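You operate a simulated robot arm through the tools that you are given. There is no shell and no other tool.

Carry out the task below with a simulated robot arm. There is one attempt and no reset: what you move stays moved.

## Task
Clamp the purple plug in terminal X and give it a tug.
Fine: the orange clamp lever holds it; leave the grey one alone.

It is judged by the outcome, as a careful person would: the job done as asked, and still so three seconds after it is handed in. It fails if anything else is knocked over, pushed out of place, dropped, spilled or broken.

## Robot
A 6-joint arm with a fingered hand, fixed in place. Base frame: the origin is at the foot of the arm, x ahead of it, y to its left, z up; the work surface is at about z = 0.81. Readings come in m, degrees, newtons and seconds.
With the tool pointing down near the work surface it reaches from about 0.3 to 0.7 m from the base axis. Its first joint turns from -166.0 to 166.0 degrees. Payload 4 kg.
The TCP is the grasp point between the finger pads, 0.022 m short of the fingertips. In the tool frame z runs along the fingers and y along their closing line. Largest opening 0.112 m; the body of the gripper starts 0.06 m behind the TCP. The gripper is a hand of 4 fingers: y runs from the thumb to the fingers, the wrist lies at [0, 0, -0.218] in the tool frame.
Orientation is that of the tool frame in the base frame, as a unit quaternion [x, y, z, w]. With the fingers straight down and closing along the base's y, the tool's x points along the base's -x, its y along +y and its z along -z.

## Interface
- The arm moves only by the tool nudge_tool. Its argument "deltas" is a list of rows, each an object (a shift or turn left out is 0) with "rotation": the turn, a rotation vector about the base's x, y, z in degrees, a list of three; "slide": the shift along the base's x, y, z in cm, a list of three. In form: [{"rotation": [rx, ry, rz], "slide": [x, y, z]}, ...]. A call has 1 to 20 rows; each row is the pose to reach, as a shift and turn from the pose commanded when the call began. Rows are played at 5 a second. More than 0.05 m and 8.6 degrees between two rows, and nothing of the call is played. Where a pose cannot be reached the arm comes as near as it can. A force on the tool above 80 N (or 10 N above the force at the start of the call, whichever is more), or a blocked arm, ends the call early, and 0.2 s more pass. In this call time passes only in rows, and 0.2 s behind the last. It gives the time, the measured TCP pose, the force on the tool (base axes), the opening and the grip force at its end, in the units of the frame above (readings bear some noise), with the torque about the TCP (base axes, N m) and any sound that the robot's microphone picked up, and new pictures: "pictures" is both (left out), scene, wrist or none.
- Cameras (640 x 400 px; columns grow to the right, rows downward): "scene" is fixed at [0.234, -0.6649, 1.5815]; the picture's right is [0.90, -0.44, 0.00], its down [-0.31, -0.64, -0.70] and it looks along [0.31, 0.63, -0.72] (base axes); focal length 344 px, centre (320, 200). "wrist" rides on the gripper at [0.069, 0.004, -0.083] in the tool frame; the picture's right is [-0.06, 1.00, 0.00], its down [-0.77, -0.05, -0.64] and it looks along [-0.64, -0.04, 0.77] (tool axes); focal length 243 px, centre (320, 200). There is no depth. A picture from a camera that has moved, and an enlarged one, comes with that camera's place and axes in the base frame and with its lens. The place of the scene camera against the robot may be out by one fixed shift of up to 0.025 m in any direction.
- finger_targets(finger1, finger2, finger3, thumb_bend): sets how far each is bent, from 0 (flat) to 100 (curled in); at 30 the hand is open as for a grip, at 70 the pads meet at the TCP. One left out holds its place. A second passes; each finger stops where it meets its share of the squeeze, and holds until it gets a number again. It is the only way to open and close the hand. It gives what a move gives, with no picture; readings hold the bend of each and the force on the fingers (four entries, about 0 where the hand has none), thumb and palm.
- close_up(camera, box): a new picture of the part [left, top, right, bottom] of that camera's present view, enlarged. No time passes.
- hand_in(): hands the job in; it is judged then, once.

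Nothing tells you positions but the pictures and the camera data. Unless the task says otherwise, let go and move clear before handing in.

The tools are called after "Call:" by a JSON object that holds its "method" and its "body". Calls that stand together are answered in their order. nudge_tool: Moves the arm, as the interface text tells. Its arguments: {"type":"object","properties":{"deltas":{"type":"array"},"pictures":{"type":"string","enum":["both","scene","wrist","none"]}},"required":["deltas"]} The other tools are called the same way: finger_targets (finger1, finger2, finger3, thumb_bend) moves the fingers one by one; close_up (camera, box) takes an enlarged picture of a part of a camera's view; hand_in () hands the job in.

At the start:

```text
clock: 0.0
ee_pos: [0.4344, -0.1864, 1.1666]
tool_rot: [0.0, 1.0, 0.0, -0.001]
wrist_force: [0.2, -0.5, -0.1]
ft_torque: [-0.01, 0.02, 0.05]
gripper_width: 0.1116
grasp_force: 0.2
shape: jaw
bend: [30.0, 30.0, 30.0, 30.0]
finger forces: [0.0, 0.0, 0.1, 0.0, 0.0, 0.1]
```

scene: 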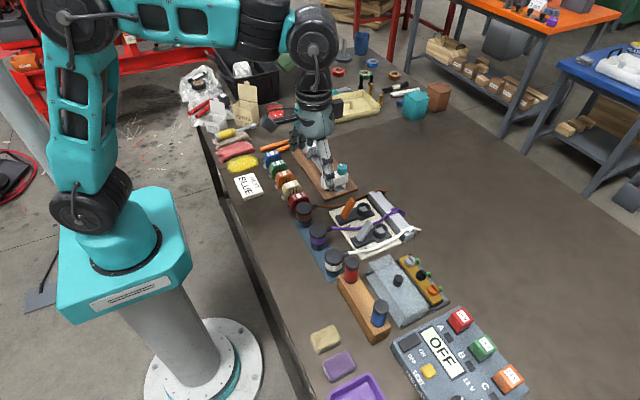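
wrist: 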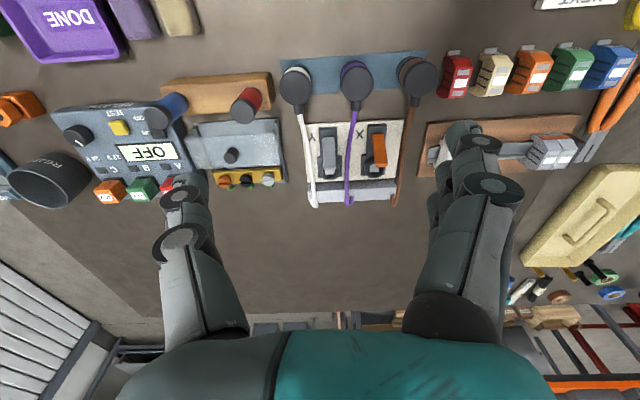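

I see a white terminal board with a grey lever and an orange lever, and white, purple and brown cords running from round plugs on a blue mat. I'll take enlarged pictures before moving.

Call:
{"method": "close_up", "body": {"camera": "wrist", "box": [260, 40, 460, 220]}}

Call:
{"method": "close_up", "body": {"camera": "scene", "box": [270, 170, 450, 290]}}

```text
2.22 times, centred on (360, 130) of wrist
camera zoom: at [0.3649, -0.1819, 1.2509], right [0.06, 1.0, 0.0], down [0.77, -0.05, 0.64], along [0.64, -0.04, -0.77], focal length 539 px, centre (231, 356)
```

zoom: 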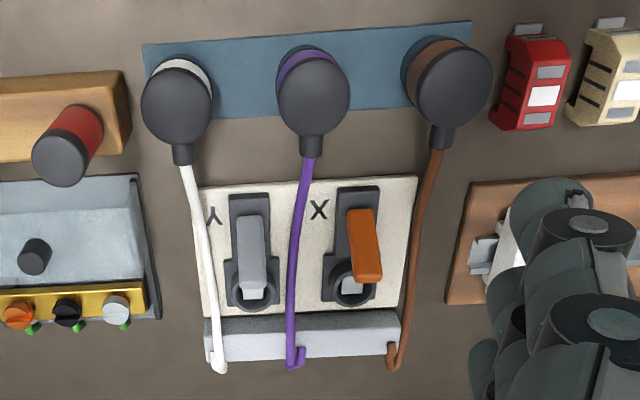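

```text
3.33 times, centred on (360, 230) of scene
camera zoom: at [0.234, -0.6649, 1.5815], right [0.9, -0.44, 0.0], down [-0.31, -0.64, -0.7], along [0.31, 0.63, -0.72], focal length 1147 px, centre (187, 100)
```

zoom: 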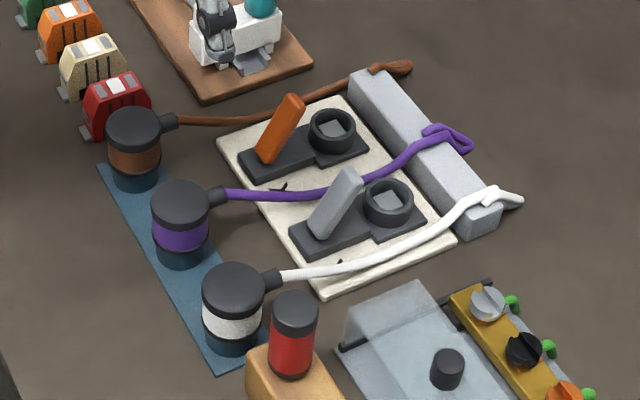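

Call:
{"method": "nudge_tool", "body": {"deltas": [{"slide": [1.5, 1.5, -4]}, {"slide": [3, 3, -8]}, {"slide": [4.5, 4, -12]}, {"slide": [6, 5, -16]}, {"slide": [6, 5, -19]}], "pictures": "both"}}

```text
clock: 1.2
ee_pos: [0.4928, -0.1373, 0.9806]
tool_rot: [-0.001, 1.0, 0.0, 0.0]
wrist_force: [1.1, -0.7, 0.3]
ft_torque: [0.01, 0.02, 0.0]
gripper_width: 0.112
grasp_force: 0.0
shape: jaw
bend: [30.0, 30.0, 30.0, 30.0]
finger forces: [0.0, 0.0, 0.1, 0.1, 0.0, 0.1]
camera wrist: at [0.4233, -0.1325, 1.0626], right [0.06, 1.0, 0.0], down [0.76, -0.05, 0.64], along [0.64, -0.04, -0.77], focal length 243 px, centre (320, 200)
```

scene: 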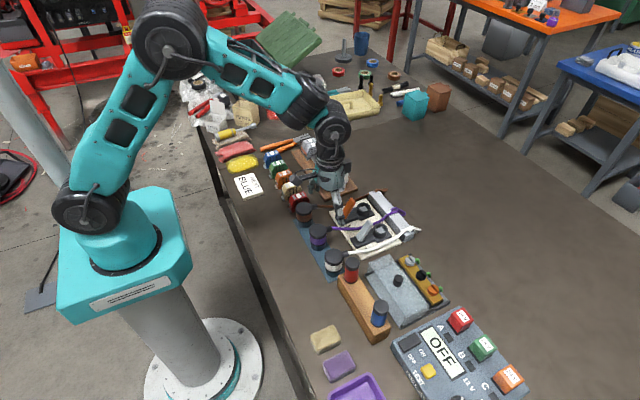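
wrist: 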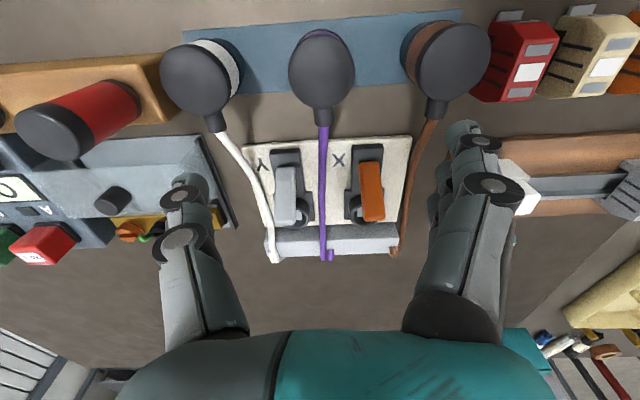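

Call:
{"method": "close_up", "body": {"camera": "wrist", "box": [230, 120, 430, 270]}}

Call:
{"method": "close_up", "body": {"camera": "wrist", "box": [150, 10, 510, 150]}}

Call:
{"method": "close_up", "body": {"camera": "scene", "box": [290, 170, 430, 270]}}

```text
2.67 times, centred on (330, 195) of wrist
camera zoom: at [0.4233, -0.1325, 1.0626], right [0.06, 1.0, 0.0], down [0.76, -0.05, 0.64], along [0.64, -0.04, -0.77], focal length 647 px, centre (293, 213)
```

zoom: 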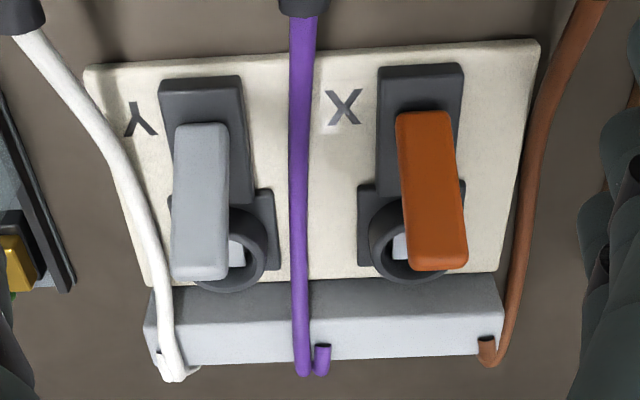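

```text
1.78 times, centred on (330, 80) of wrist
camera zoom: at [0.4233, -0.1325, 1.0626], right [0.06, 1.0, 0.0], down [0.76, -0.05, 0.64], along [0.64, -0.04, -0.77], focal length 431 px, centre (302, 413)
```

zoom: 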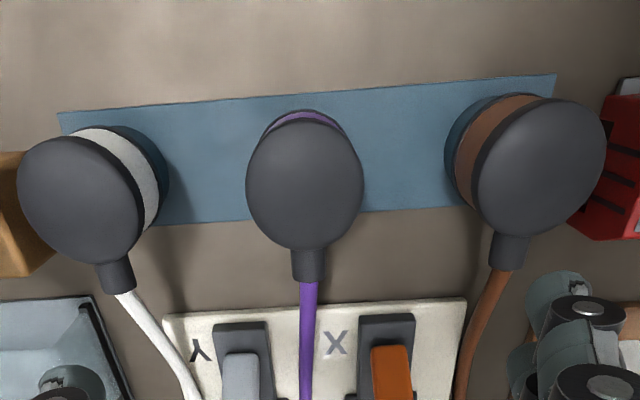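

```text
4.00 times, centred on (360, 220) of scene
camera zoom: at [0.234, -0.6649, 1.5815], right [0.9, -0.44, 0.0], down [-0.31, -0.64, -0.7], along [0.31, 0.63, -0.72], focal length 1376 px, centre (160, 120)
```

zoom: 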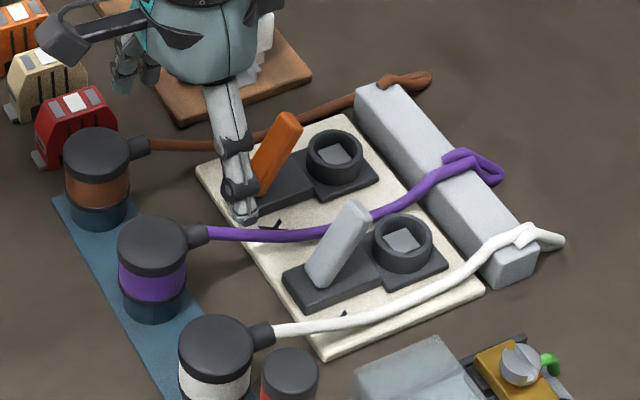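

The purple plug stands in a blue parking cup near (0.46, -0.13). Socket X is near (0.63, -0.09), and its orange lever leans beside it. I'll turn the wrist camera to see the lever and socket from the side, staying high.

Call:
{"method": "nudge_tool", "body": {"deltas": [{"slide": [1, -1, 0], "rotation": [0, 0, 8]}, {"slide": [2, -2, 0], "rotation": [0, 0, 16]}, {"slide": [3, -3, 0], "rotation": [0, 0, 24]}, {"slide": [4, -4, 0], "rotation": [0, 0, 32]}, {"slide": [5, -5, 0], "rotation": [0, 0, 40]}, {"slide": [6, -6, 0], "rotation": [0, 0, 48]}, {"slide": [7, -7, 0], "rotation": [0, 0, 56]}, {"slide": [8, -8, 0], "rotation": [0, 0, 64]}, {"slide": [9, -9, 0], "rotation": [0, 0, 72]}, {"slide": [10, -10, 0], "rotation": [0, 0, 80]}, {"slide": [10.5, -11, 0], "rotation": [0, 0, 88]}, {"slide": [10.5, -11, 0], "rotation": [0, 0, 90]}], "pictures": "wrist"}}

```text
clock: 3.8
ee_pos: [0.5986, -0.2469, 0.9787]
tool_rot: [-0.707, 0.707, 0.0, 0.0]
wrist_force: [0.5, -0.6, 0.5]
ft_torque: [0.0, 0.01, 0.01]
gripper_width: 0.1117
grasp_force: 0.1
shape: jaw
bend: [30.0, 30.0, 30.0, 30.0]
finger forces: [0.0, 0.0, 0.0, 0.1, 0.0, 0.0]
out of reach, approached as far as the arm can: row 8, 9, 10
camera wrist: at [0.5941, -0.3164, 1.0614], right [-1.0, 0.06, 0.0], down [0.05, 0.77, 0.64], along [0.04, 0.64, -0.77], focal length 243 px, centre (320, 200)
```

wrist: 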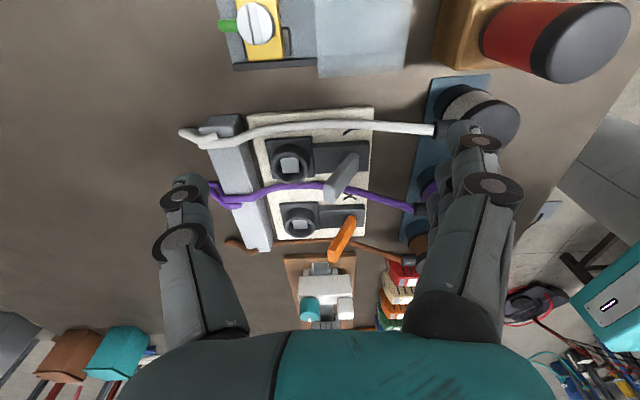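

Call:
{"method": "close_up", "body": {"camera": "wrist", "box": [220, 90, 400, 280]}}

Call:
{"method": "close_up", "body": {"camera": "wrist", "box": [400, 60, 540, 260]}}

```text
2.11 times, centred on (310, 185) of wrist
camera zoom: at [0.5941, -0.3164, 1.0614], right [-1.0, 0.06, 0.0], down [0.05, 0.77, 0.64], along [0.04, 0.64, -0.77], focal length 511 px, centre (341, 232)
```

zoom: 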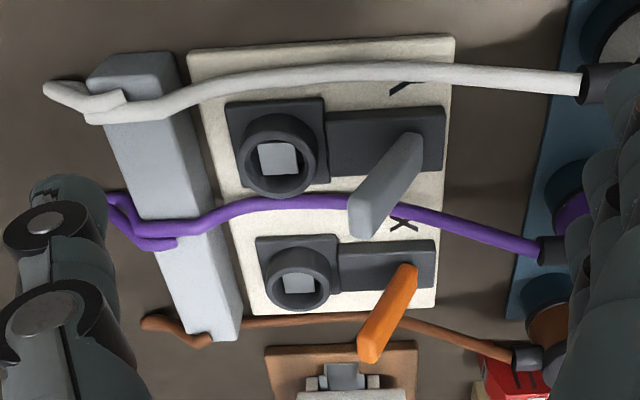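

```text
2.00 times, centred on (470, 160) of wrist
camera zoom: at [0.5941, -0.3164, 1.0614], right [-1.0, 0.06, 0.0], down [0.05, 0.77, 0.64], along [0.04, 0.64, -0.77], focal length 485 px, centre (20, 280)
```

zoom: 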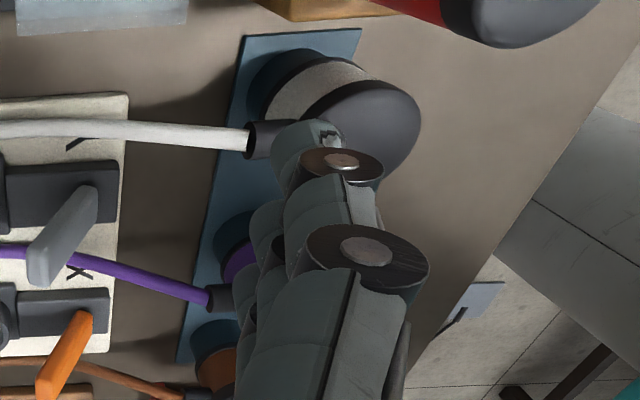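

The orange lever runs from about (0.566, -0.09, 0.83) up to (0.593, -0.09, 0.893) and leans toward the socket. Next I turn back and line the wrist camera up with socket X to locate it precisely.

Call:
{"method": "nudge_tool", "body": {"deltas": [{"slide": [-0.5, 1.3, 0], "rotation": [0, 0, -8]}, {"slide": [-1, 2.6, 0], "rotation": [0, 0, -16]}, {"slide": [-1.5, 4, 0], "rotation": [0, 0, -24]}, {"slide": [-2, 5.4, 0], "rotation": [0, 0, -32]}, {"slide": [-2.5, 6.8, 0], "rotation": [0, 0, -40]}, {"slide": [-3, 8.2, 0], "rotation": [0, 0, -48]}, {"slide": [-3.5, 9.6, 0], "rotation": [0, 0, -56]}, {"slide": [-4, 11, 0], "rotation": [0, 0, -64]}, {"slide": [-4.5, 12.4, 0], "rotation": [0, 0, -72]}, {"slide": [-5, 13.8, 0], "rotation": [0, 0, -80]}, {"slide": [-5.7, 15.2, -1], "rotation": [0, 0, -88]}, {"slide": [-5.7, 16.2, -2.5], "rotation": [0, 0, -90]}, {"slide": [-5.7, 16.2, -2.5], "rotation": [0, 0, -90]}], "pictures": "wrist"}}

Call:
{"method": "close_up", "body": {"camera": "wrist", "box": [240, 140, 400, 240]}}

```text
clock: 6.6
ee_pos: [0.6309, -0.0995, 0.9791]
tool_rot: [0.001, 1.0, 0.0, -0.001]
wrist_force: [0.4, -0.1, -0.8]
ft_torque: [-0.01, -0.03, 0.0]
gripper_width: 0.1117
grasp_force: 0.0
shape: jaw
bend: [30.0, 30.0, 30.0, 30.0]
finger forces: [0.1, 0.1, 0.0, 0.0, 0.0, 0.1]
out of reach, approached as far as the arm can: row 2, 3, 4, 5, 6, 7, 8, 9, 10, 11, 12, 13
camera wrist: at [0.5608, -0.0934, 1.0614], right [0.07, 1.0, 0.0], down [0.77, -0.05, 0.64], along [0.64, -0.04, -0.77], focal length 243 px, centre (320, 200)
```

wrist: 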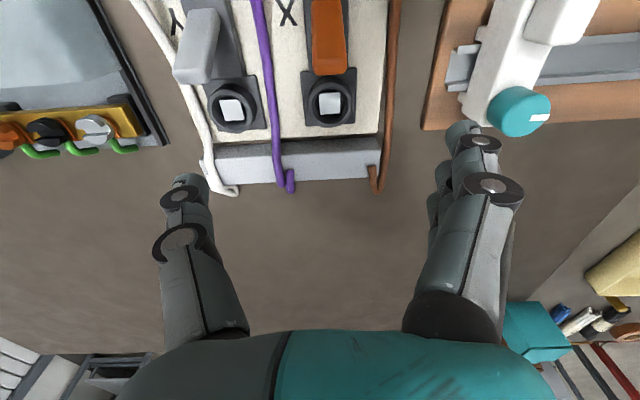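

```text
4.00 times, centred on (320, 190) of wrist
camera zoom: at [0.5608, -0.0934, 1.0614], right [0.07, 1.0, 0.0], down [0.77, -0.05, 0.64], along [0.64, -0.04, -0.77], focal length 970 px, centre (320, 240)
```

zoom: 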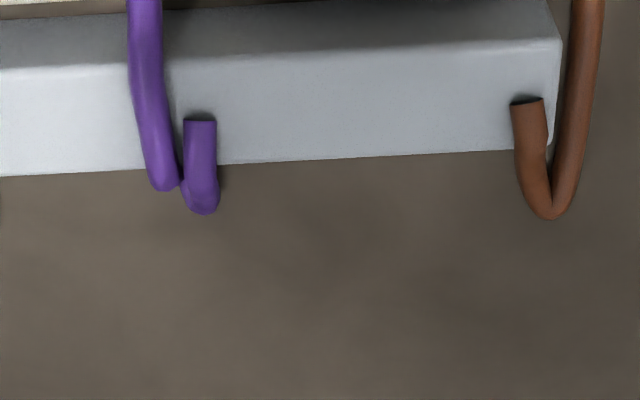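

Call:
{"method": "close_up", "body": {"camera": "wrist", "box": [180, 0, 420, 150]}}

Call:
{"method": "nudge_tool", "body": {"deltas": [{"slide": [0, 0, 0]}], "pictures": "none"}}

```text
2.67 times, centred on (300, 75) of wrist
camera zoom: at [0.5608, -0.0934, 1.0614], right [0.07, 1.0, 0.0], down [0.77, -0.05, 0.64], along [0.64, -0.04, -0.77], focal length 647 px, centre (373, 533)
```

zoom: 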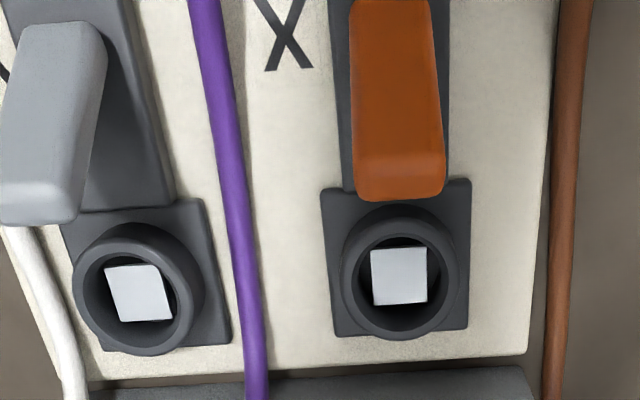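

```text
clock: 7.0
ee_pos: [0.6291, -0.0992, 0.9783]
tool_rot: [0.0, 1.0, 0.0, 0.0]
wrist_force: [0.5, -0.3, 0.3]
ft_torque: [-0.01, 0.01, 0.03]
gripper_width: 0.1121
grasp_force: 0.1
shape: jaw
bend: [30.0, 30.0, 30.0, 30.0]
finger forces: [0.0, 0.0, 0.0, 0.1, 0.1, 0.0]
```

This gives a clear overhead view of socket X, which I place near (0.632, -0.088). I'll now make the matching view of the purple plug so the offset between the two is accurate.

Call:
{"method": "nudge_tool", "body": {"deltas": [{"slide": [-3, -1, 2]}, {"slide": [-6, -2, 3.2]}, {"slide": [-9, -3, 3.2]}, {"slide": [-12, -4, 3.2]}, {"slide": [-15, -4.6, 3.2]}, {"slide": [-16.8, -4.6, 3.2]}, {"slide": [-16.8, -4.6, 3.2]}], "pictures": "both"}}

Call:
{"method": "close_up", "body": {"camera": "wrist", "box": [180, 0, 420, 150]}}

Call:
{"method": "close_up", "body": {"camera": "scene", "box": [290, 170, 430, 270]}}

```text
clock: 8.6
ee_pos: [0.5862, -0.1689, 1.0563]
tool_rot: [0.0, 1.0, 0.0, -0.001]
wrist_force: [-0.1, -0.6, 0.4]
ft_torque: [0.01, 0.02, 0.0]
gripper_width: 0.1117
grasp_force: 0.1
shape: jaw
bend: [30.0, 30.0, 30.0, 30.0]
finger forces: [0.1, 0.0, 0.1, 0.1, 0.0, 0.0]
out of reach, approached as far as the arm can: row 1, 2, 3, 4, 5, 6, 7
camera wrist: at [0.5179, -0.1636, 1.1395], right [0.06, 1.0, 0.0], down [0.77, -0.05, 0.64], along [0.64, -0.04, -0.77], focal length 243 px, centre (320, 200)
```

scene: 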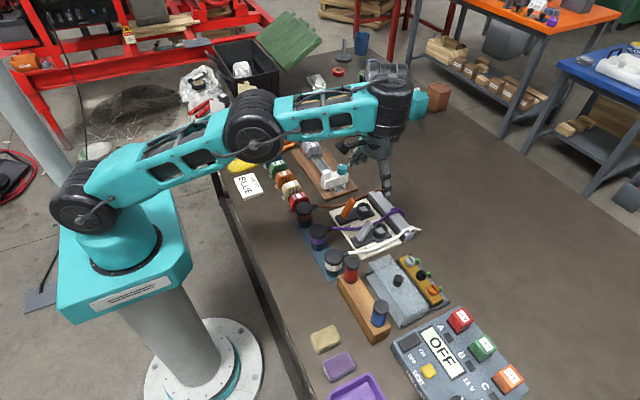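
wrist: 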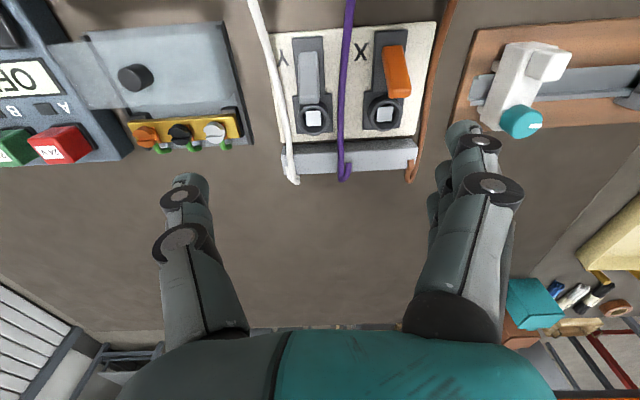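

```text
2.67 times, centred on (300, 75) of wrist
camera zoom: at [0.5179, -0.1636, 1.1395], right [0.06, 1.0, 0.0], down [0.77, -0.05, 0.64], along [0.64, -0.04, -0.77], focal length 647 px, centre (373, 533)
```

zoom: 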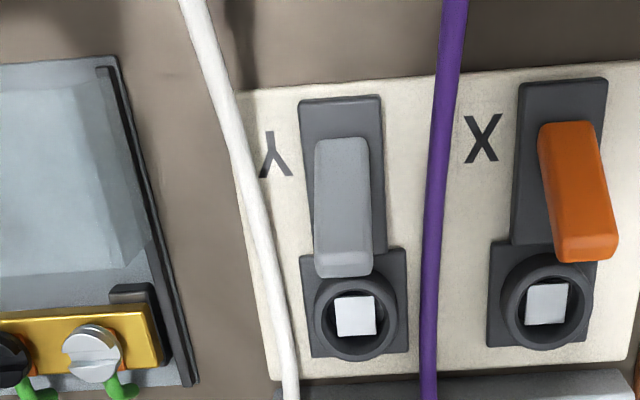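

```text
4.00 times, centred on (360, 220) of scene
camera zoom: at [0.234, -0.6649, 1.5815], right [0.9, -0.44, 0.0], down [-0.31, -0.64, -0.7], along [0.31, 0.63, -0.72], focal length 1376 px, centre (160, 120)
```

zoom: 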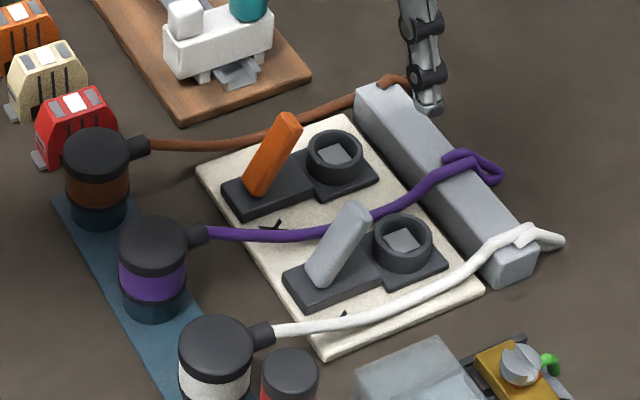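

Call:
{"method": "close_up", "body": {"camera": "scene", "box": [40, 40, 440, 280]}}

Call:
{"method": "nudge_tool", "body": {"deltas": [{"slide": [-1, 0, 2]}, {"slide": [-3, 0, 5]}, {"slide": [-6, 0, 7]}, {"slide": [-9, 0, 9]}, {"slide": [-12, -1, 11]}, {"slide": [-15, -2, 11]}, {"slide": [-15, -2, 11]}], "pictures": "scene"}}

```text
1.60 times, centred on (240, 160) of scene
camera zoom: at [0.234, -0.6649, 1.5815], right [0.9, -0.44, 0.0], down [-0.31, -0.64, -0.7], along [0.31, 0.63, -0.72], focal length 550 px, centre (448, 264)
```

zoom: 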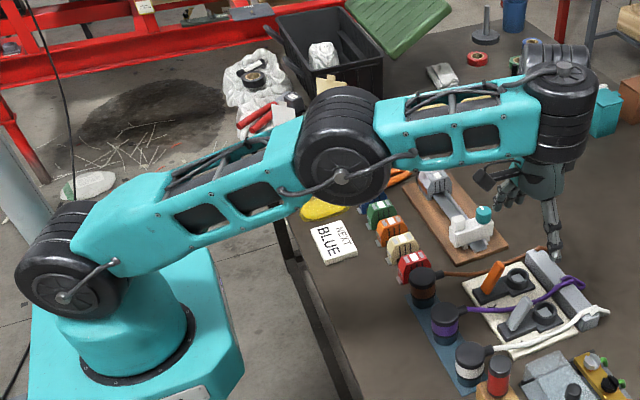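

```text
clock: 10.2
ee_pos: [0.4597, -0.2012, 1.1967]
tool_rot: [-0.001, 1.0, 0.0, -0.003]
wrist_force: [-0.2, -0.8, 0.4]
ft_torque: [0.01, -0.02, 0.02]
gripper_width: 0.1118
grasp_force: 0.1
shape: jaw
bend: [30.0, 30.0, 30.0, 30.0]
finger forces: [0.0, 0.1, 0.0, 0.0, 0.1, 0.0]
out of reach, approached as far as the arm can: row 3, 4, 5, 6, 7
```

scene: 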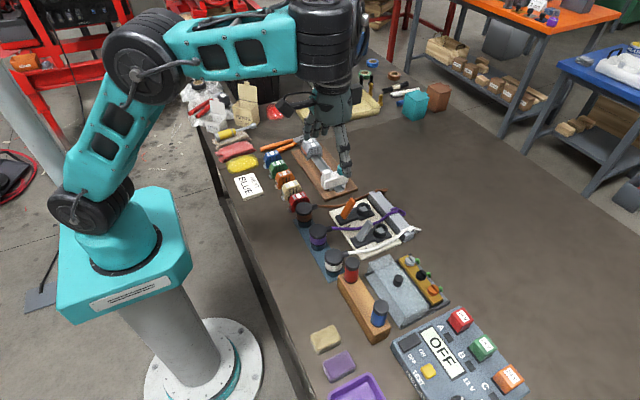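

The 90° turn flipped the arm's wrist, and in this posture it can't reach down close in. I'll go to a high, open spot and turn the other way so the wrist unwinds.

Call:
{"method": "nudge_tool", "body": {"deltas": [{"slide": [2, 0, 0]}, {"slide": [5, 0, 0]}, {"slide": [8, 0, 0], "rotation": [0, 0, -8]}, {"slide": [9, 0, 0], "rotation": [0, 0, -16]}, {"slide": [9, 0, 0], "rotation": [0, 0, -24]}, {"slide": [9, 0, 0], "rotation": [0, 0, -32]}, {"slide": [9, 0, 0], "rotation": [0, 0, -40]}, {"slide": [9, 0, 0], "rotation": [0, 0, -48]}, {"slide": [9, 0, 0], "rotation": [0, 0, -56]}, {"slide": [9, 0, 0], "rotation": [0, 0, -64]}, {"slide": [9, 0, 0], "rotation": [0, 0, -72]}, {"slide": [9, 0, 0], "rotation": [0, 0, -80]}], "pictures": "scene"}}

```text
clock: 12.8
ee_pos: [0.5507, -0.2019, 1.1959]
tool_rot: [0.643, 0.766, 0.001, 0.0]
wrist_force: [-0.3, -0.3, 0.5]
ft_torque: [-0.03, 0.01, 0.0]
gripper_width: 0.112
grasp_force: 0.1
shape: jaw
bend: [30.0, 30.0, 30.0, 30.0]
finger forces: [0.0, 0.0, 0.1, 0.0, 0.1, 0.0]
```

scene: 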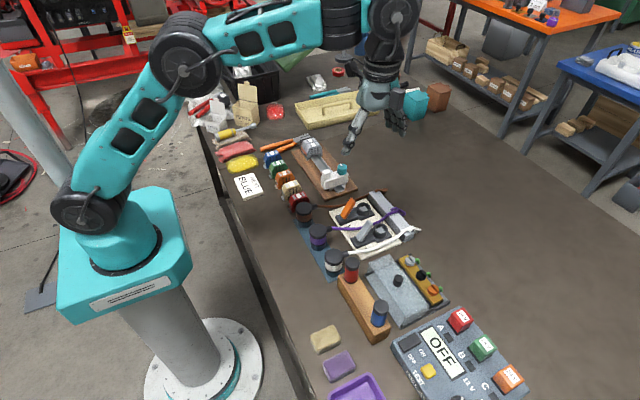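

Call:
{"method": "nudge_tool", "body": {"deltas": [{"rotation": [0, 0, 8]}, {"rotation": [0, 0, 16]}, {"rotation": [0, 0, 24]}, {"rotation": [0, 0, 32]}, {"rotation": [0, 0, 40]}, {"rotation": [0, 0, 48], "slide": [-2, 1, -1]}, {"rotation": [0, 0, 56], "slide": [-4, 2, -3]}, {"rotation": [0, 0, 64], "slide": [-6, 3, -5]}, {"rotation": [0, 0, 72], "slide": [-8, 4, -7]}, {"rotation": [0, 0, 80], "slide": [-9, 5.7, -9]}, {"rotation": [0, 0, 80], "slide": [-9, 5.7, -12]}, {"rotation": [0, 0, 80], "slide": [-9, 5.7, -15]}], "pictures": "both"}}

```text
clock: 15.4
ee_pos: [0.4617, -0.1461, 1.0458]
tool_rot: [-0.001, 1.0, 0.001, 0.0]
wrist_force: [-0.1, 1.0, -0.8]
ft_torque: [-0.01, -0.01, -0.01]
gripper_width: 0.112
grasp_force: 0.1
shape: jaw
bend: [30.0, 30.0, 30.0, 30.0]
finger forces: [0.0, 0.0, 0.1, 0.0, 0.0, 0.1]
camera wrist: at [0.3921, -0.1408, 1.1292], right [0.06, 1.0, 0.0], down [0.77, -0.05, 0.64], along [0.64, -0.04, -0.77], focal length 243 px, centre (320, 200)
```

scene: 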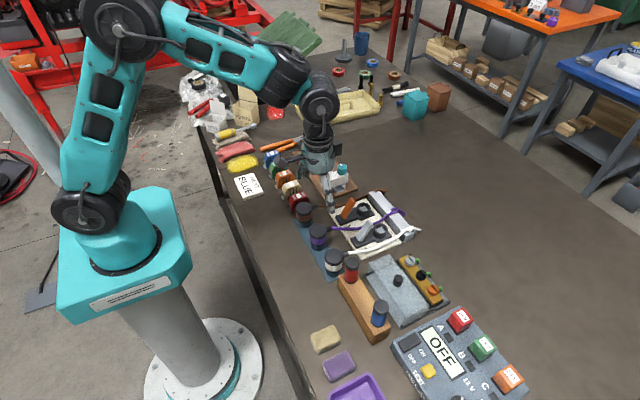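
wrist: 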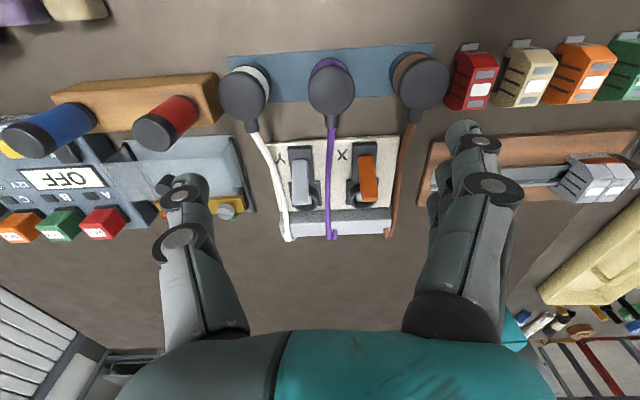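

The wrist is back in its normal posture. Now the matching view over the plug.

Call:
{"method": "nudge_tool", "body": {"deltas": [{"slide": [0, 0, -1.8]}, {"slide": [0, 0, -3.5]}, {"slide": [0, 0, -3.5]}], "pictures": "wrist"}}

Call:
{"method": "close_up", "body": {"camera": "wrist", "box": [180, 0, 420, 150]}}

```text
clock: 16.2
ee_pos: [0.4614, -0.1438, 1.0104]
tool_rot: [0.0, 1.0, 0.001, 0.0]
wrist_force: [0.4, 0.2, 0.6]
ft_torque: [0.02, 0.01, 0.01]
gripper_width: 0.1118
grasp_force: 0.1
shape: jaw
bend: [30.0, 30.0, 30.0, 30.0]
finger forces: [0.0, 0.1, 0.1, 0.1, 0.1, 0.0]
camera wrist: at [0.3916, -0.1398, 1.093], right [0.06, 1.0, 0.0], down [0.76, -0.05, 0.64], along [0.64, -0.04, -0.77], focal length 243 px, centre (320, 200)
```

wrist: 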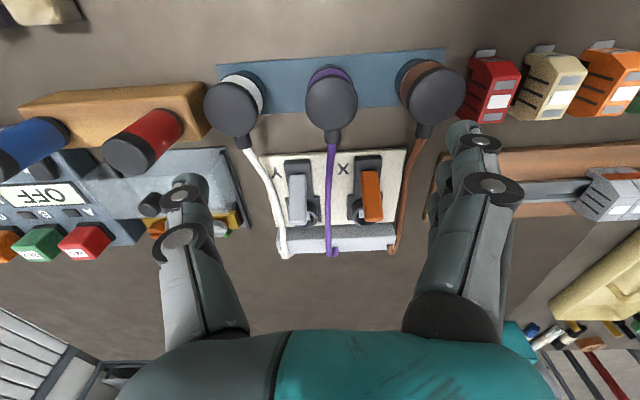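

```text
2.67 times, centred on (300, 75) of wrist
camera zoom: at [0.3916, -0.1398, 1.093], right [0.06, 1.0, 0.0], down [0.76, -0.05, 0.64], along [0.64, -0.04, -0.77], focal length 647 px, centre (373, 533)
```

zoom: 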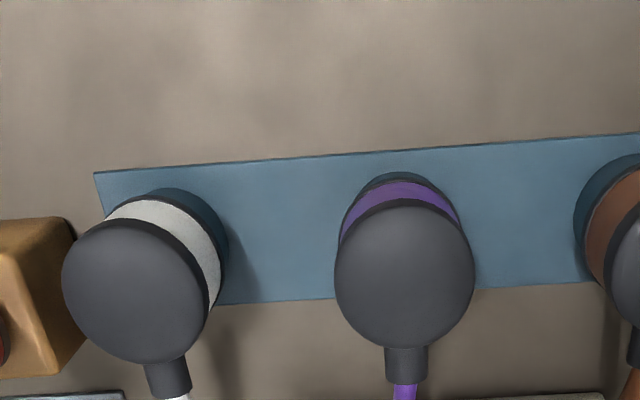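

I place the plug at about (0.465, -0.134) with its cap top near z 0.873, and socket X at about (0.632, -0.089). I'll narrow the hand so it fits between the neighbouring plugs, then centre above the purple one.

Call:
{"method": "finger_targets", "body": {"finger1": 42, "finger2": 42, "finger3": 42, "thumb_bend": 42}}

Call:
{"method": "nudge_tool", "body": {"deltas": [{"slide": [0.35, 1.0, -3]}, {"slide": [0.35, 1.0, -6]}, {"slide": [0.35, 1.0, -8]}, {"slide": [0.35, 1.0, -8]}], "pictures": "both"}}

Call:
{"method": "close_up", "body": {"camera": "scene", "box": [260, 150, 400, 270]}}

Call:
{"method": "close_up", "body": {"camera": "wrist", "box": [140, 40, 500, 260]}}

```text
clock: 17.2
ee_pos: [0.4603, -0.1453, 1.0104]
tool_rot: [0.0, 1.0, 0.0, 0.0]
wrist_force: [-0.3, -0.5, -0.3]
ft_torque: [0.0, 0.0, -0.01]
gripper_width: 0.0809
grasp_force: 0.1
shape: fingers
bend: [42.0, 42.0, 42.0, 42.0]
finger forces: [0.0, 0.1, 0.0, 0.1, 0.0, 0.0]
```

```text
clock: 18.2
ee_pos: [0.4652, -0.1335, 0.9303]
tool_rot: [0.0, 1.0, 0.0, -0.001]
wrist_force: [-0.5, 0.5, -0.3]
ft_torque: [0.0, -0.01, -0.02]
gripper_width: 0.081
grasp_force: 0.1
shape: fingers
bend: [42.0, 42.0, 42.0, 42.0]
finger forces: [0.0, 0.1, 0.0, 0.0, 0.1, 0.0]
camera wrist: at [0.3961, -0.1279, 1.0134], right [0.06, 1.0, 0.0], down [0.77, -0.05, 0.64], along [0.64, -0.04, -0.77], focal length 243 px, centre (320, 200)
```

scene: 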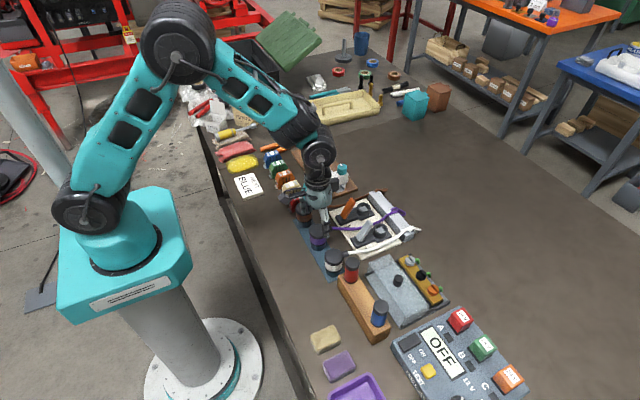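
wrist: 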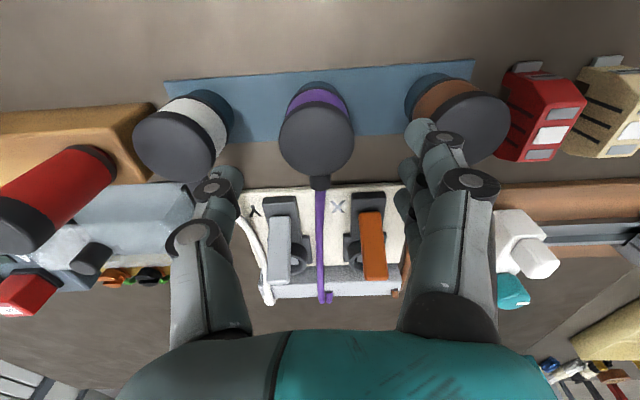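

```text
3.33 times, centred on (330, 210) of scene
camera zoom: at [0.234, -0.6649, 1.5815], right [0.9, -0.44, 0.0], down [-0.31, -0.64, -0.7], along [0.31, 0.63, -0.72], focal length 1147 px, centre (287, 167)
```

zoom: 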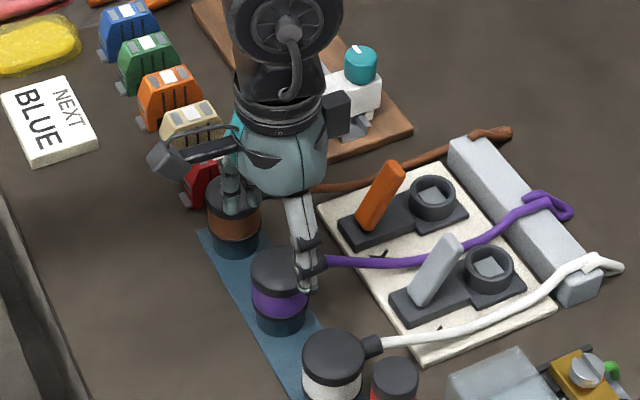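

```text
1.78 times, centred on (320, 150) of wrist
camera zoom: at [0.3961, -0.1279, 1.0134], right [0.06, 1.0, 0.0], down [0.77, -0.05, 0.64], along [0.64, -0.04, -0.77], focal length 431 px, centre (320, 289)
```

zoom: 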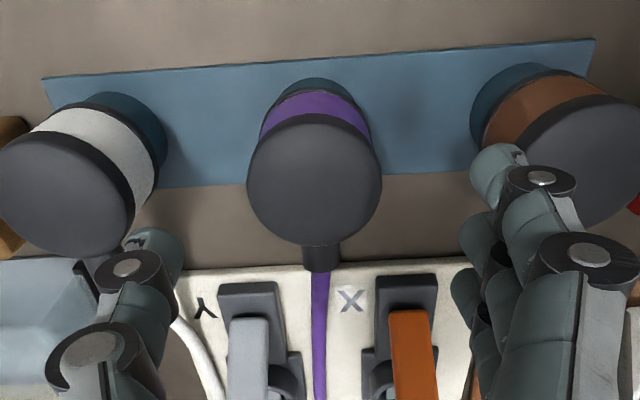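

The hand is centred over the purple plug to within 2 mm, with room on both sides. Now I go down around it.

Call:
{"method": "nudge_tool", "body": {"deltas": [{"slide": [-0.05, -0.15, -2]}, {"slide": [-0.05, -0.15, -4]}, {"slide": [-0.05, -0.15, -5.5]}, {"slide": [-0.05, -0.15, -6.5]}, {"slide": [-0.05, -0.15, -7.3]}, {"slide": [-0.05, -0.15, -7.5]}], "pictures": "both"}}

Call:
{"method": "close_up", "body": {"camera": "scene", "box": [260, 150, 400, 270]}}

Call:
{"method": "close_up", "body": {"camera": "wrist", "box": [140, 40, 500, 260]}}

```text
clock: 19.6
ee_pos: [0.4641, -0.1357, 0.8563]
tool_rot: [0.0, 1.0, -0.001, 0.0]
wrist_force: [0.0, 0.2, 0.3]
ft_torque: [0.05, 0.0, -0.02]
gripper_width: 0.081
grasp_force: 0.0
shape: fingers
bend: [42.0, 42.0, 42.0, 42.0]
finger forces: [0.0, 0.0, 0.0, 0.1, 0.1, 0.0]
camera wrist: at [0.3948, -0.1314, 0.9392], right [0.06, 1.0, 0.0], down [0.76, -0.05, 0.64], along [0.64, -0.04, -0.77], focal length 243 px, centre (320, 200)
```

scene: 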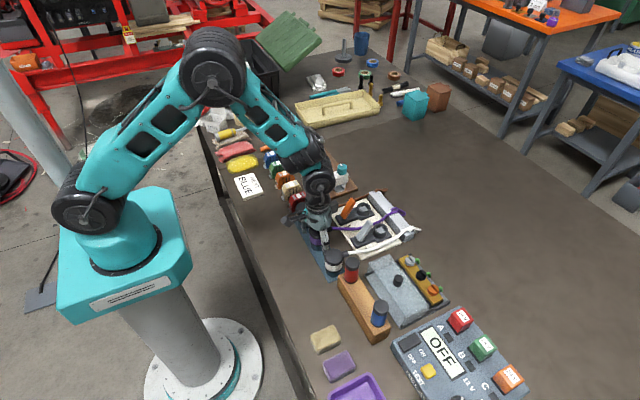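
wrist: 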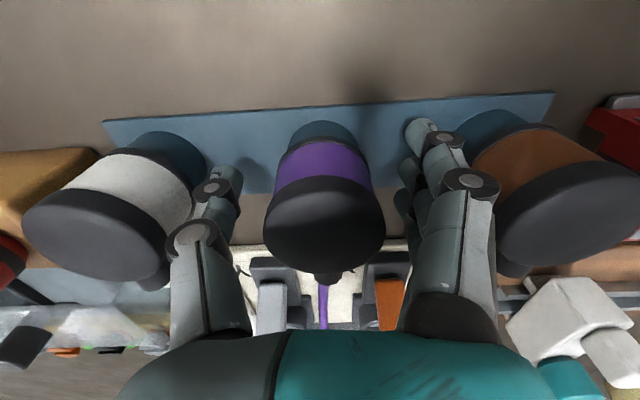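

```text
3.33 times, centred on (330, 210) of scene
camera zoom: at [0.234, -0.6649, 1.5815], right [0.9, -0.44, 0.0], down [-0.31, -0.64, -0.7], along [0.31, 0.63, -0.72], focal length 1147 px, centre (287, 167)
```

zoom: 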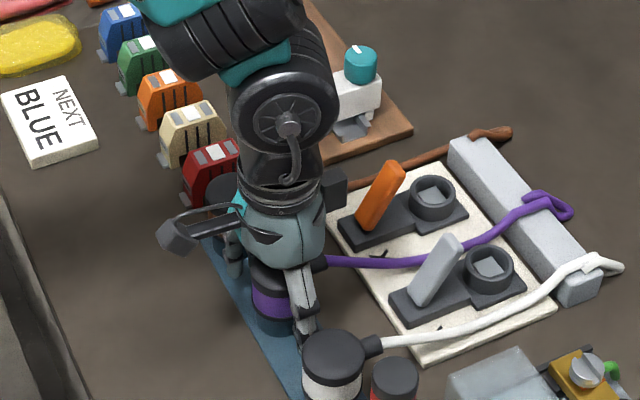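

```text
1.78 times, centred on (320, 150) of wrist
camera zoom: at [0.3948, -0.1314, 0.9392], right [0.06, 1.0, 0.0], down [0.76, -0.05, 0.64], along [0.64, -0.04, -0.77], focal length 431 px, centre (320, 289)
```

zoom: 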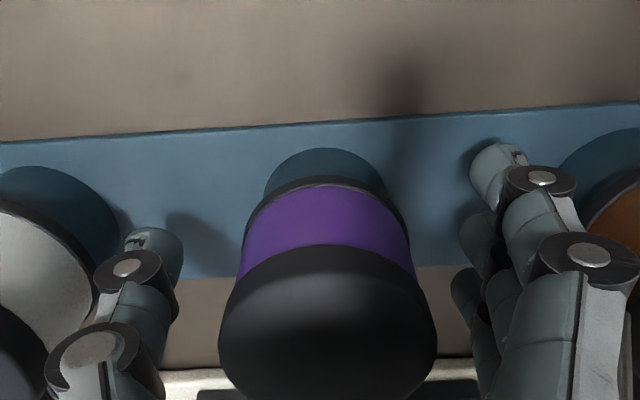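

The digits straddle the purple plug cleanly. I'll lower slightly and close on its band.

Call:
{"method": "nudge_tool", "body": {"deltas": [{"slide": [0, 0.1, -0.4]}, {"slide": [0, 0.1, -0.4]}], "pictures": "none"}}

Call:
{"method": "finger_targets", "body": {"finger1": 50, "finger2": 50, "finger3": 50, "thumb_bend": 50}}

Call:
{"method": "close_up", "body": {"camera": "wrist", "box": [140, 40, 500, 260]}}

```text
clock: 20.2
ee_pos: [0.4633, -0.1338, 0.8525]
tool_rot: [0.001, 1.0, -0.001, 0.0]
wrist_force: [-0.3, -0.9, 0.2]
ft_torque: [-0.01, 0.0, 0.01]
gripper_width: 0.0808
grasp_force: 0.1
shape: fingers
bend: [42.0, 42.0, 42.0, 42.0]
finger forces: [0.0, 0.0, 0.1, 0.1, 0.0, 0.0]
```

```text
clock: 21.2
ee_pos: [0.4625, -0.1352, 0.8524]
tool_rot: [0.0, 1.0, -0.001, 0.0]
wrist_force: [-0.7, -1.4, 0.0]
ft_torque: [-0.01, 0.01, 0.0]
gripper_width: 0.0584
grasp_force: 0.0
shape: fingers
bend: [50.0, 50.0, 50.0, 50.0]
finger forces: [0.1, 0.0, 0.0, 0.0, 0.0, 0.1]
```

```text
1.78 times, centred on (320, 150) of wrist
camera zoom: at [0.3945, -0.1301, 0.9351], right [0.06, 1.0, 0.0], down [0.77, -0.05, 0.64], along [0.64, -0.04, -0.77], focal length 431 px, centre (320, 289)
```

zoom: 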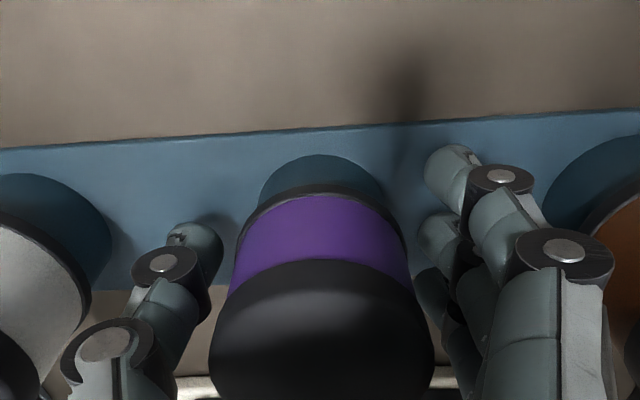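

Call:
{"method": "finger_targets", "body": {"finger1": 60, "finger2": 62, "finger3": 60, "thumb_bend": 62}}

Call:
{"method": "close_up", "body": {"camera": "wrist", "box": [140, 40, 500, 260]}}

Call:
{"method": "close_up", "body": {"camera": "scene", "box": [260, 150, 400, 270]}}

```text
clock: 22.2
ee_pos: [0.4639, -0.1359, 0.852]
tool_rot: [-0.001, 1.0, 0.0, 0.0]
wrist_force: [-0.1, -1.0, -2.3]
ft_torque: [-0.05, 0.01, -0.02]
gripper_width: 0.0351
grasp_force: 4.6
shape: fingers
bend: [60.0, 56.0, 60.0, 59.0]
finger forces: [0.0, 3.7, 0.2, 0.0, 5.3, 0.1]
```

```text
1.78 times, centred on (320, 150) of wrist
camera zoom: at [0.3945, -0.1302, 0.935], right [0.06, 1.0, 0.0], down [0.77, -0.05, 0.64], along [0.64, -0.04, -0.77], focal length 431 px, centre (320, 289)
```

zoom: 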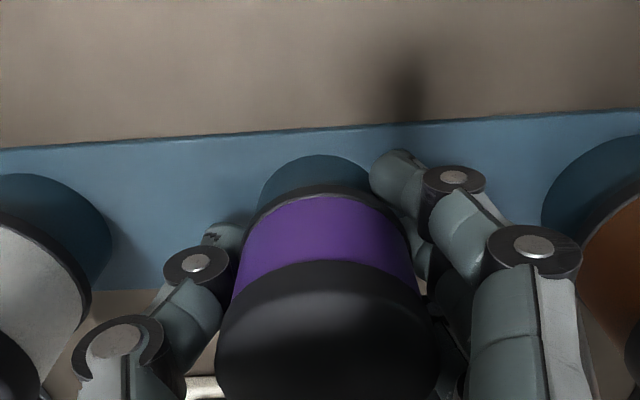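

```text
3.33 times, centred on (330, 210) of scene
camera zoom: at [0.234, -0.6649, 1.5815], right [0.9, -0.44, 0.0], down [-0.31, -0.64, -0.7], along [0.31, 0.63, -0.72], focal length 1147 px, centre (287, 167)
```

zoom: 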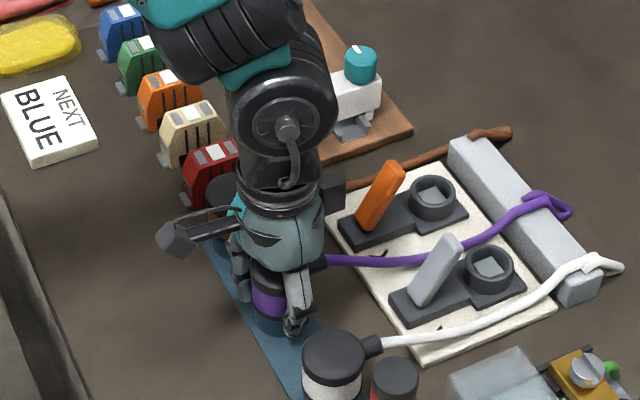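

Call:
{"method": "finger_targets", "body": {"finger1": 46, "finger2": 75, "finger3": 46, "thumb_bend": 75}}

Call:
{"method": "close_up", "body": {"camera": "wrist", "box": [140, 40, 500, 260]}}

```text
clock: 23.2
ee_pos: [0.4633, -0.136, 0.8519]
tool_rot: [0.0, 1.0, 0.0, 0.0]
wrist_force: [-1.4, -10.1, -5.4]
ft_torque: [-0.09, 0.01, -0.03]
gripper_width: 0.052
grasp_force: 13.1
shape: fingers
bend: [46.0, 57.0, 46.0, 63.0]
finger forces: [0.0, 7.4, 0.0, 0.0, 18.2, 0.0]
```

```text
1.78 times, centred on (320, 150) of wrist
camera zoom: at [0.3945, -0.1305, 0.935], right [0.06, 1.0, 0.0], down [0.77, -0.05, 0.64], along [0.64, -0.04, -0.77], focal length 431 px, centre (320, 289)
```

zoom: 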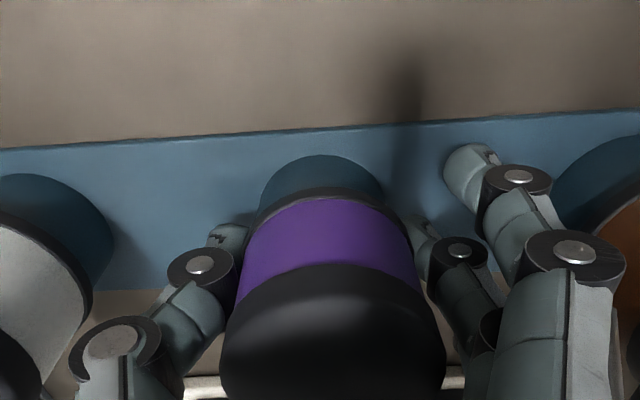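

The thumb is pushing harder than the finger, so I'll back it off until the two balance before lifting.

Call:
{"method": "finger_targets", "body": {"thumb_bend": 60}}

```text
clock: 24.2
ee_pos: [0.4633, -0.1356, 0.8513]
tool_rot: [-0.001, 1.0, 0.0, 0.0]
wrist_force: [0.1, 4.8, -1.8]
ft_torque: [0.07, -0.02, 0.01]
gripper_width: 0.0542
grasp_force: 5.3
shape: fingers
bend: [46.0, 57.0, 46.0, 58.0]
finger forces: [0.0, 8.3, 0.0, 0.0, 3.3, 0.0]
```

Call:
{"method": "finger_targets", "body": {"thumb_bend": 63}}

```text
clock: 25.2
ee_pos: [0.464, -0.1353, 0.8517]
tool_rot: [0.0, 1.0, 0.0, 0.0]
wrist_force: [-0.1, 2.3, -1.9]
ft_torque: [0.06, -0.02, 0.01]
gripper_width: 0.0531
grasp_force: 6.7
shape: fingers
bend: [46.0, 57.0, 46.0, 60.0]
finger forces: [0.1, 8.1, 0.1, 0.0, 5.8, 0.1]
```

Call:
{"method": "finger_targets", "body": {"thumb_bend": 66}}

```text
clock: 26.2
ee_pos: [0.4642, -0.1358, 0.8519]
tool_rot: [0.0, 1.0, 0.0, -0.001]
wrist_force: [-0.6, -1.0, -2.0]
ft_torque: [0.0, -0.01, 0.03]
gripper_width: 0.0527
grasp_force: 8.6
shape: fingers
bend: [46.0, 57.0, 46.0, 61.0]
finger forces: [0.0, 8.1, 0.0, 0.0, 9.4, 0.1]
```

The grip is balanced at about 8 to 9 N. I'll lift straight up slowly and watch the forces.

Call:
{"method": "nudge_tool", "body": {"deltas": [{"slide": [0, 0, 0.5]}, {"slide": [0, 0, 1.0]}, {"slide": [0, 0, 1.5]}, {"slide": [0, 0, 2.0]}], "pictures": "both"}}

Call:
{"method": "close_up", "body": {"camera": "scene", "box": [260, 150, 400, 270]}}

Call:
{"method": "close_up", "body": {"camera": "wrist", "box": [140, 40, 500, 260]}}

```text
clock: 27.2
ee_pos: [0.463, -0.1362, 0.8728]
tool_rot: [0.0, 1.0, 0.0, 0.0]
wrist_force: [0.1, -1.1, -1.7]
ft_torque: [0.0, -0.04, 0.01]
gripper_width: 0.0513
grasp_force: 7.3
shape: fingers
bend: [46.0, 59.0, 46.0, 62.0]
finger forces: [0.1, 6.5, 0.0, 0.1, 7.4, 0.0]
camera wrist: at [0.3943, -0.1308, 0.9556], right [0.06, 1.0, 0.0], down [0.76, -0.05, 0.64], along [0.64, -0.04, -0.77], focal length 243 px, centre (320, 200)
```

scene: 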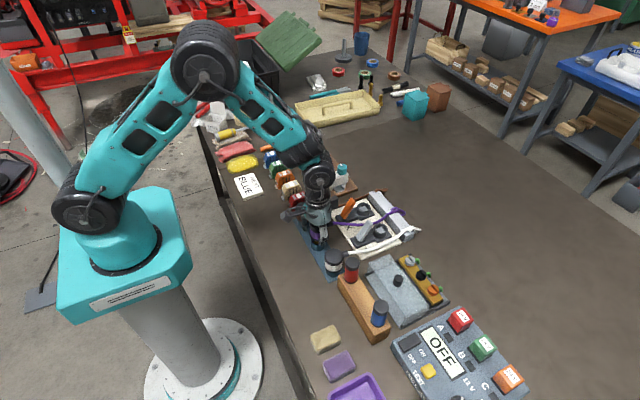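
wrist: 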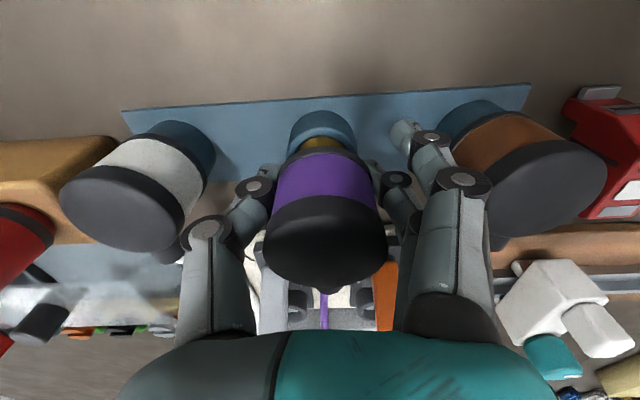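

```text
3.33 times, centred on (330, 210) of scene
camera zoom: at [0.234, -0.6649, 1.5815], right [0.9, -0.44, 0.0], down [-0.31, -0.64, -0.7], along [0.31, 0.63, -0.72], focal length 1147 px, centre (287, 167)
```

zoom: 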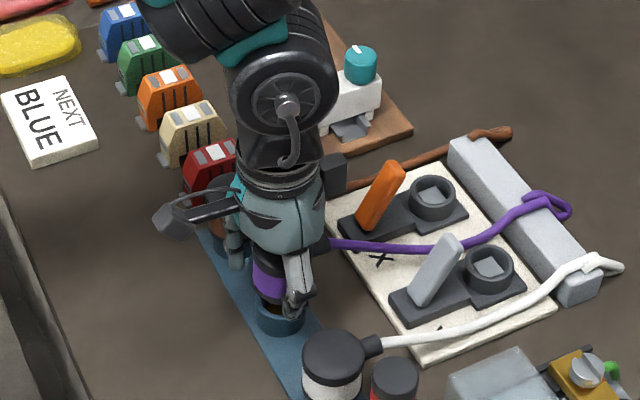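

```text
1.78 times, centred on (320, 150) of wrist
camera zoom: at [0.3943, -0.1308, 0.9556], right [0.06, 1.0, 0.0], down [0.76, -0.05, 0.64], along [0.64, -0.04, -0.77], focal length 431 px, centre (320, 289)
```

zoom: 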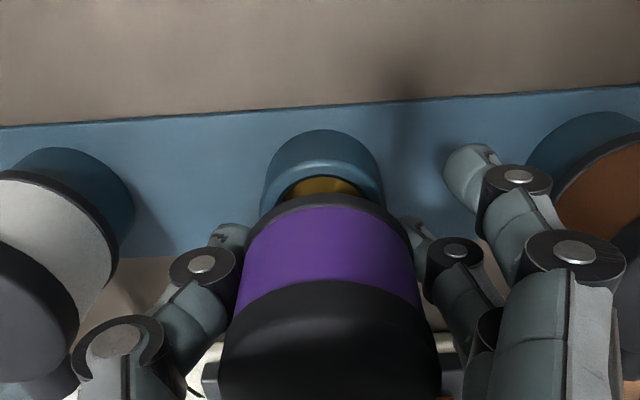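

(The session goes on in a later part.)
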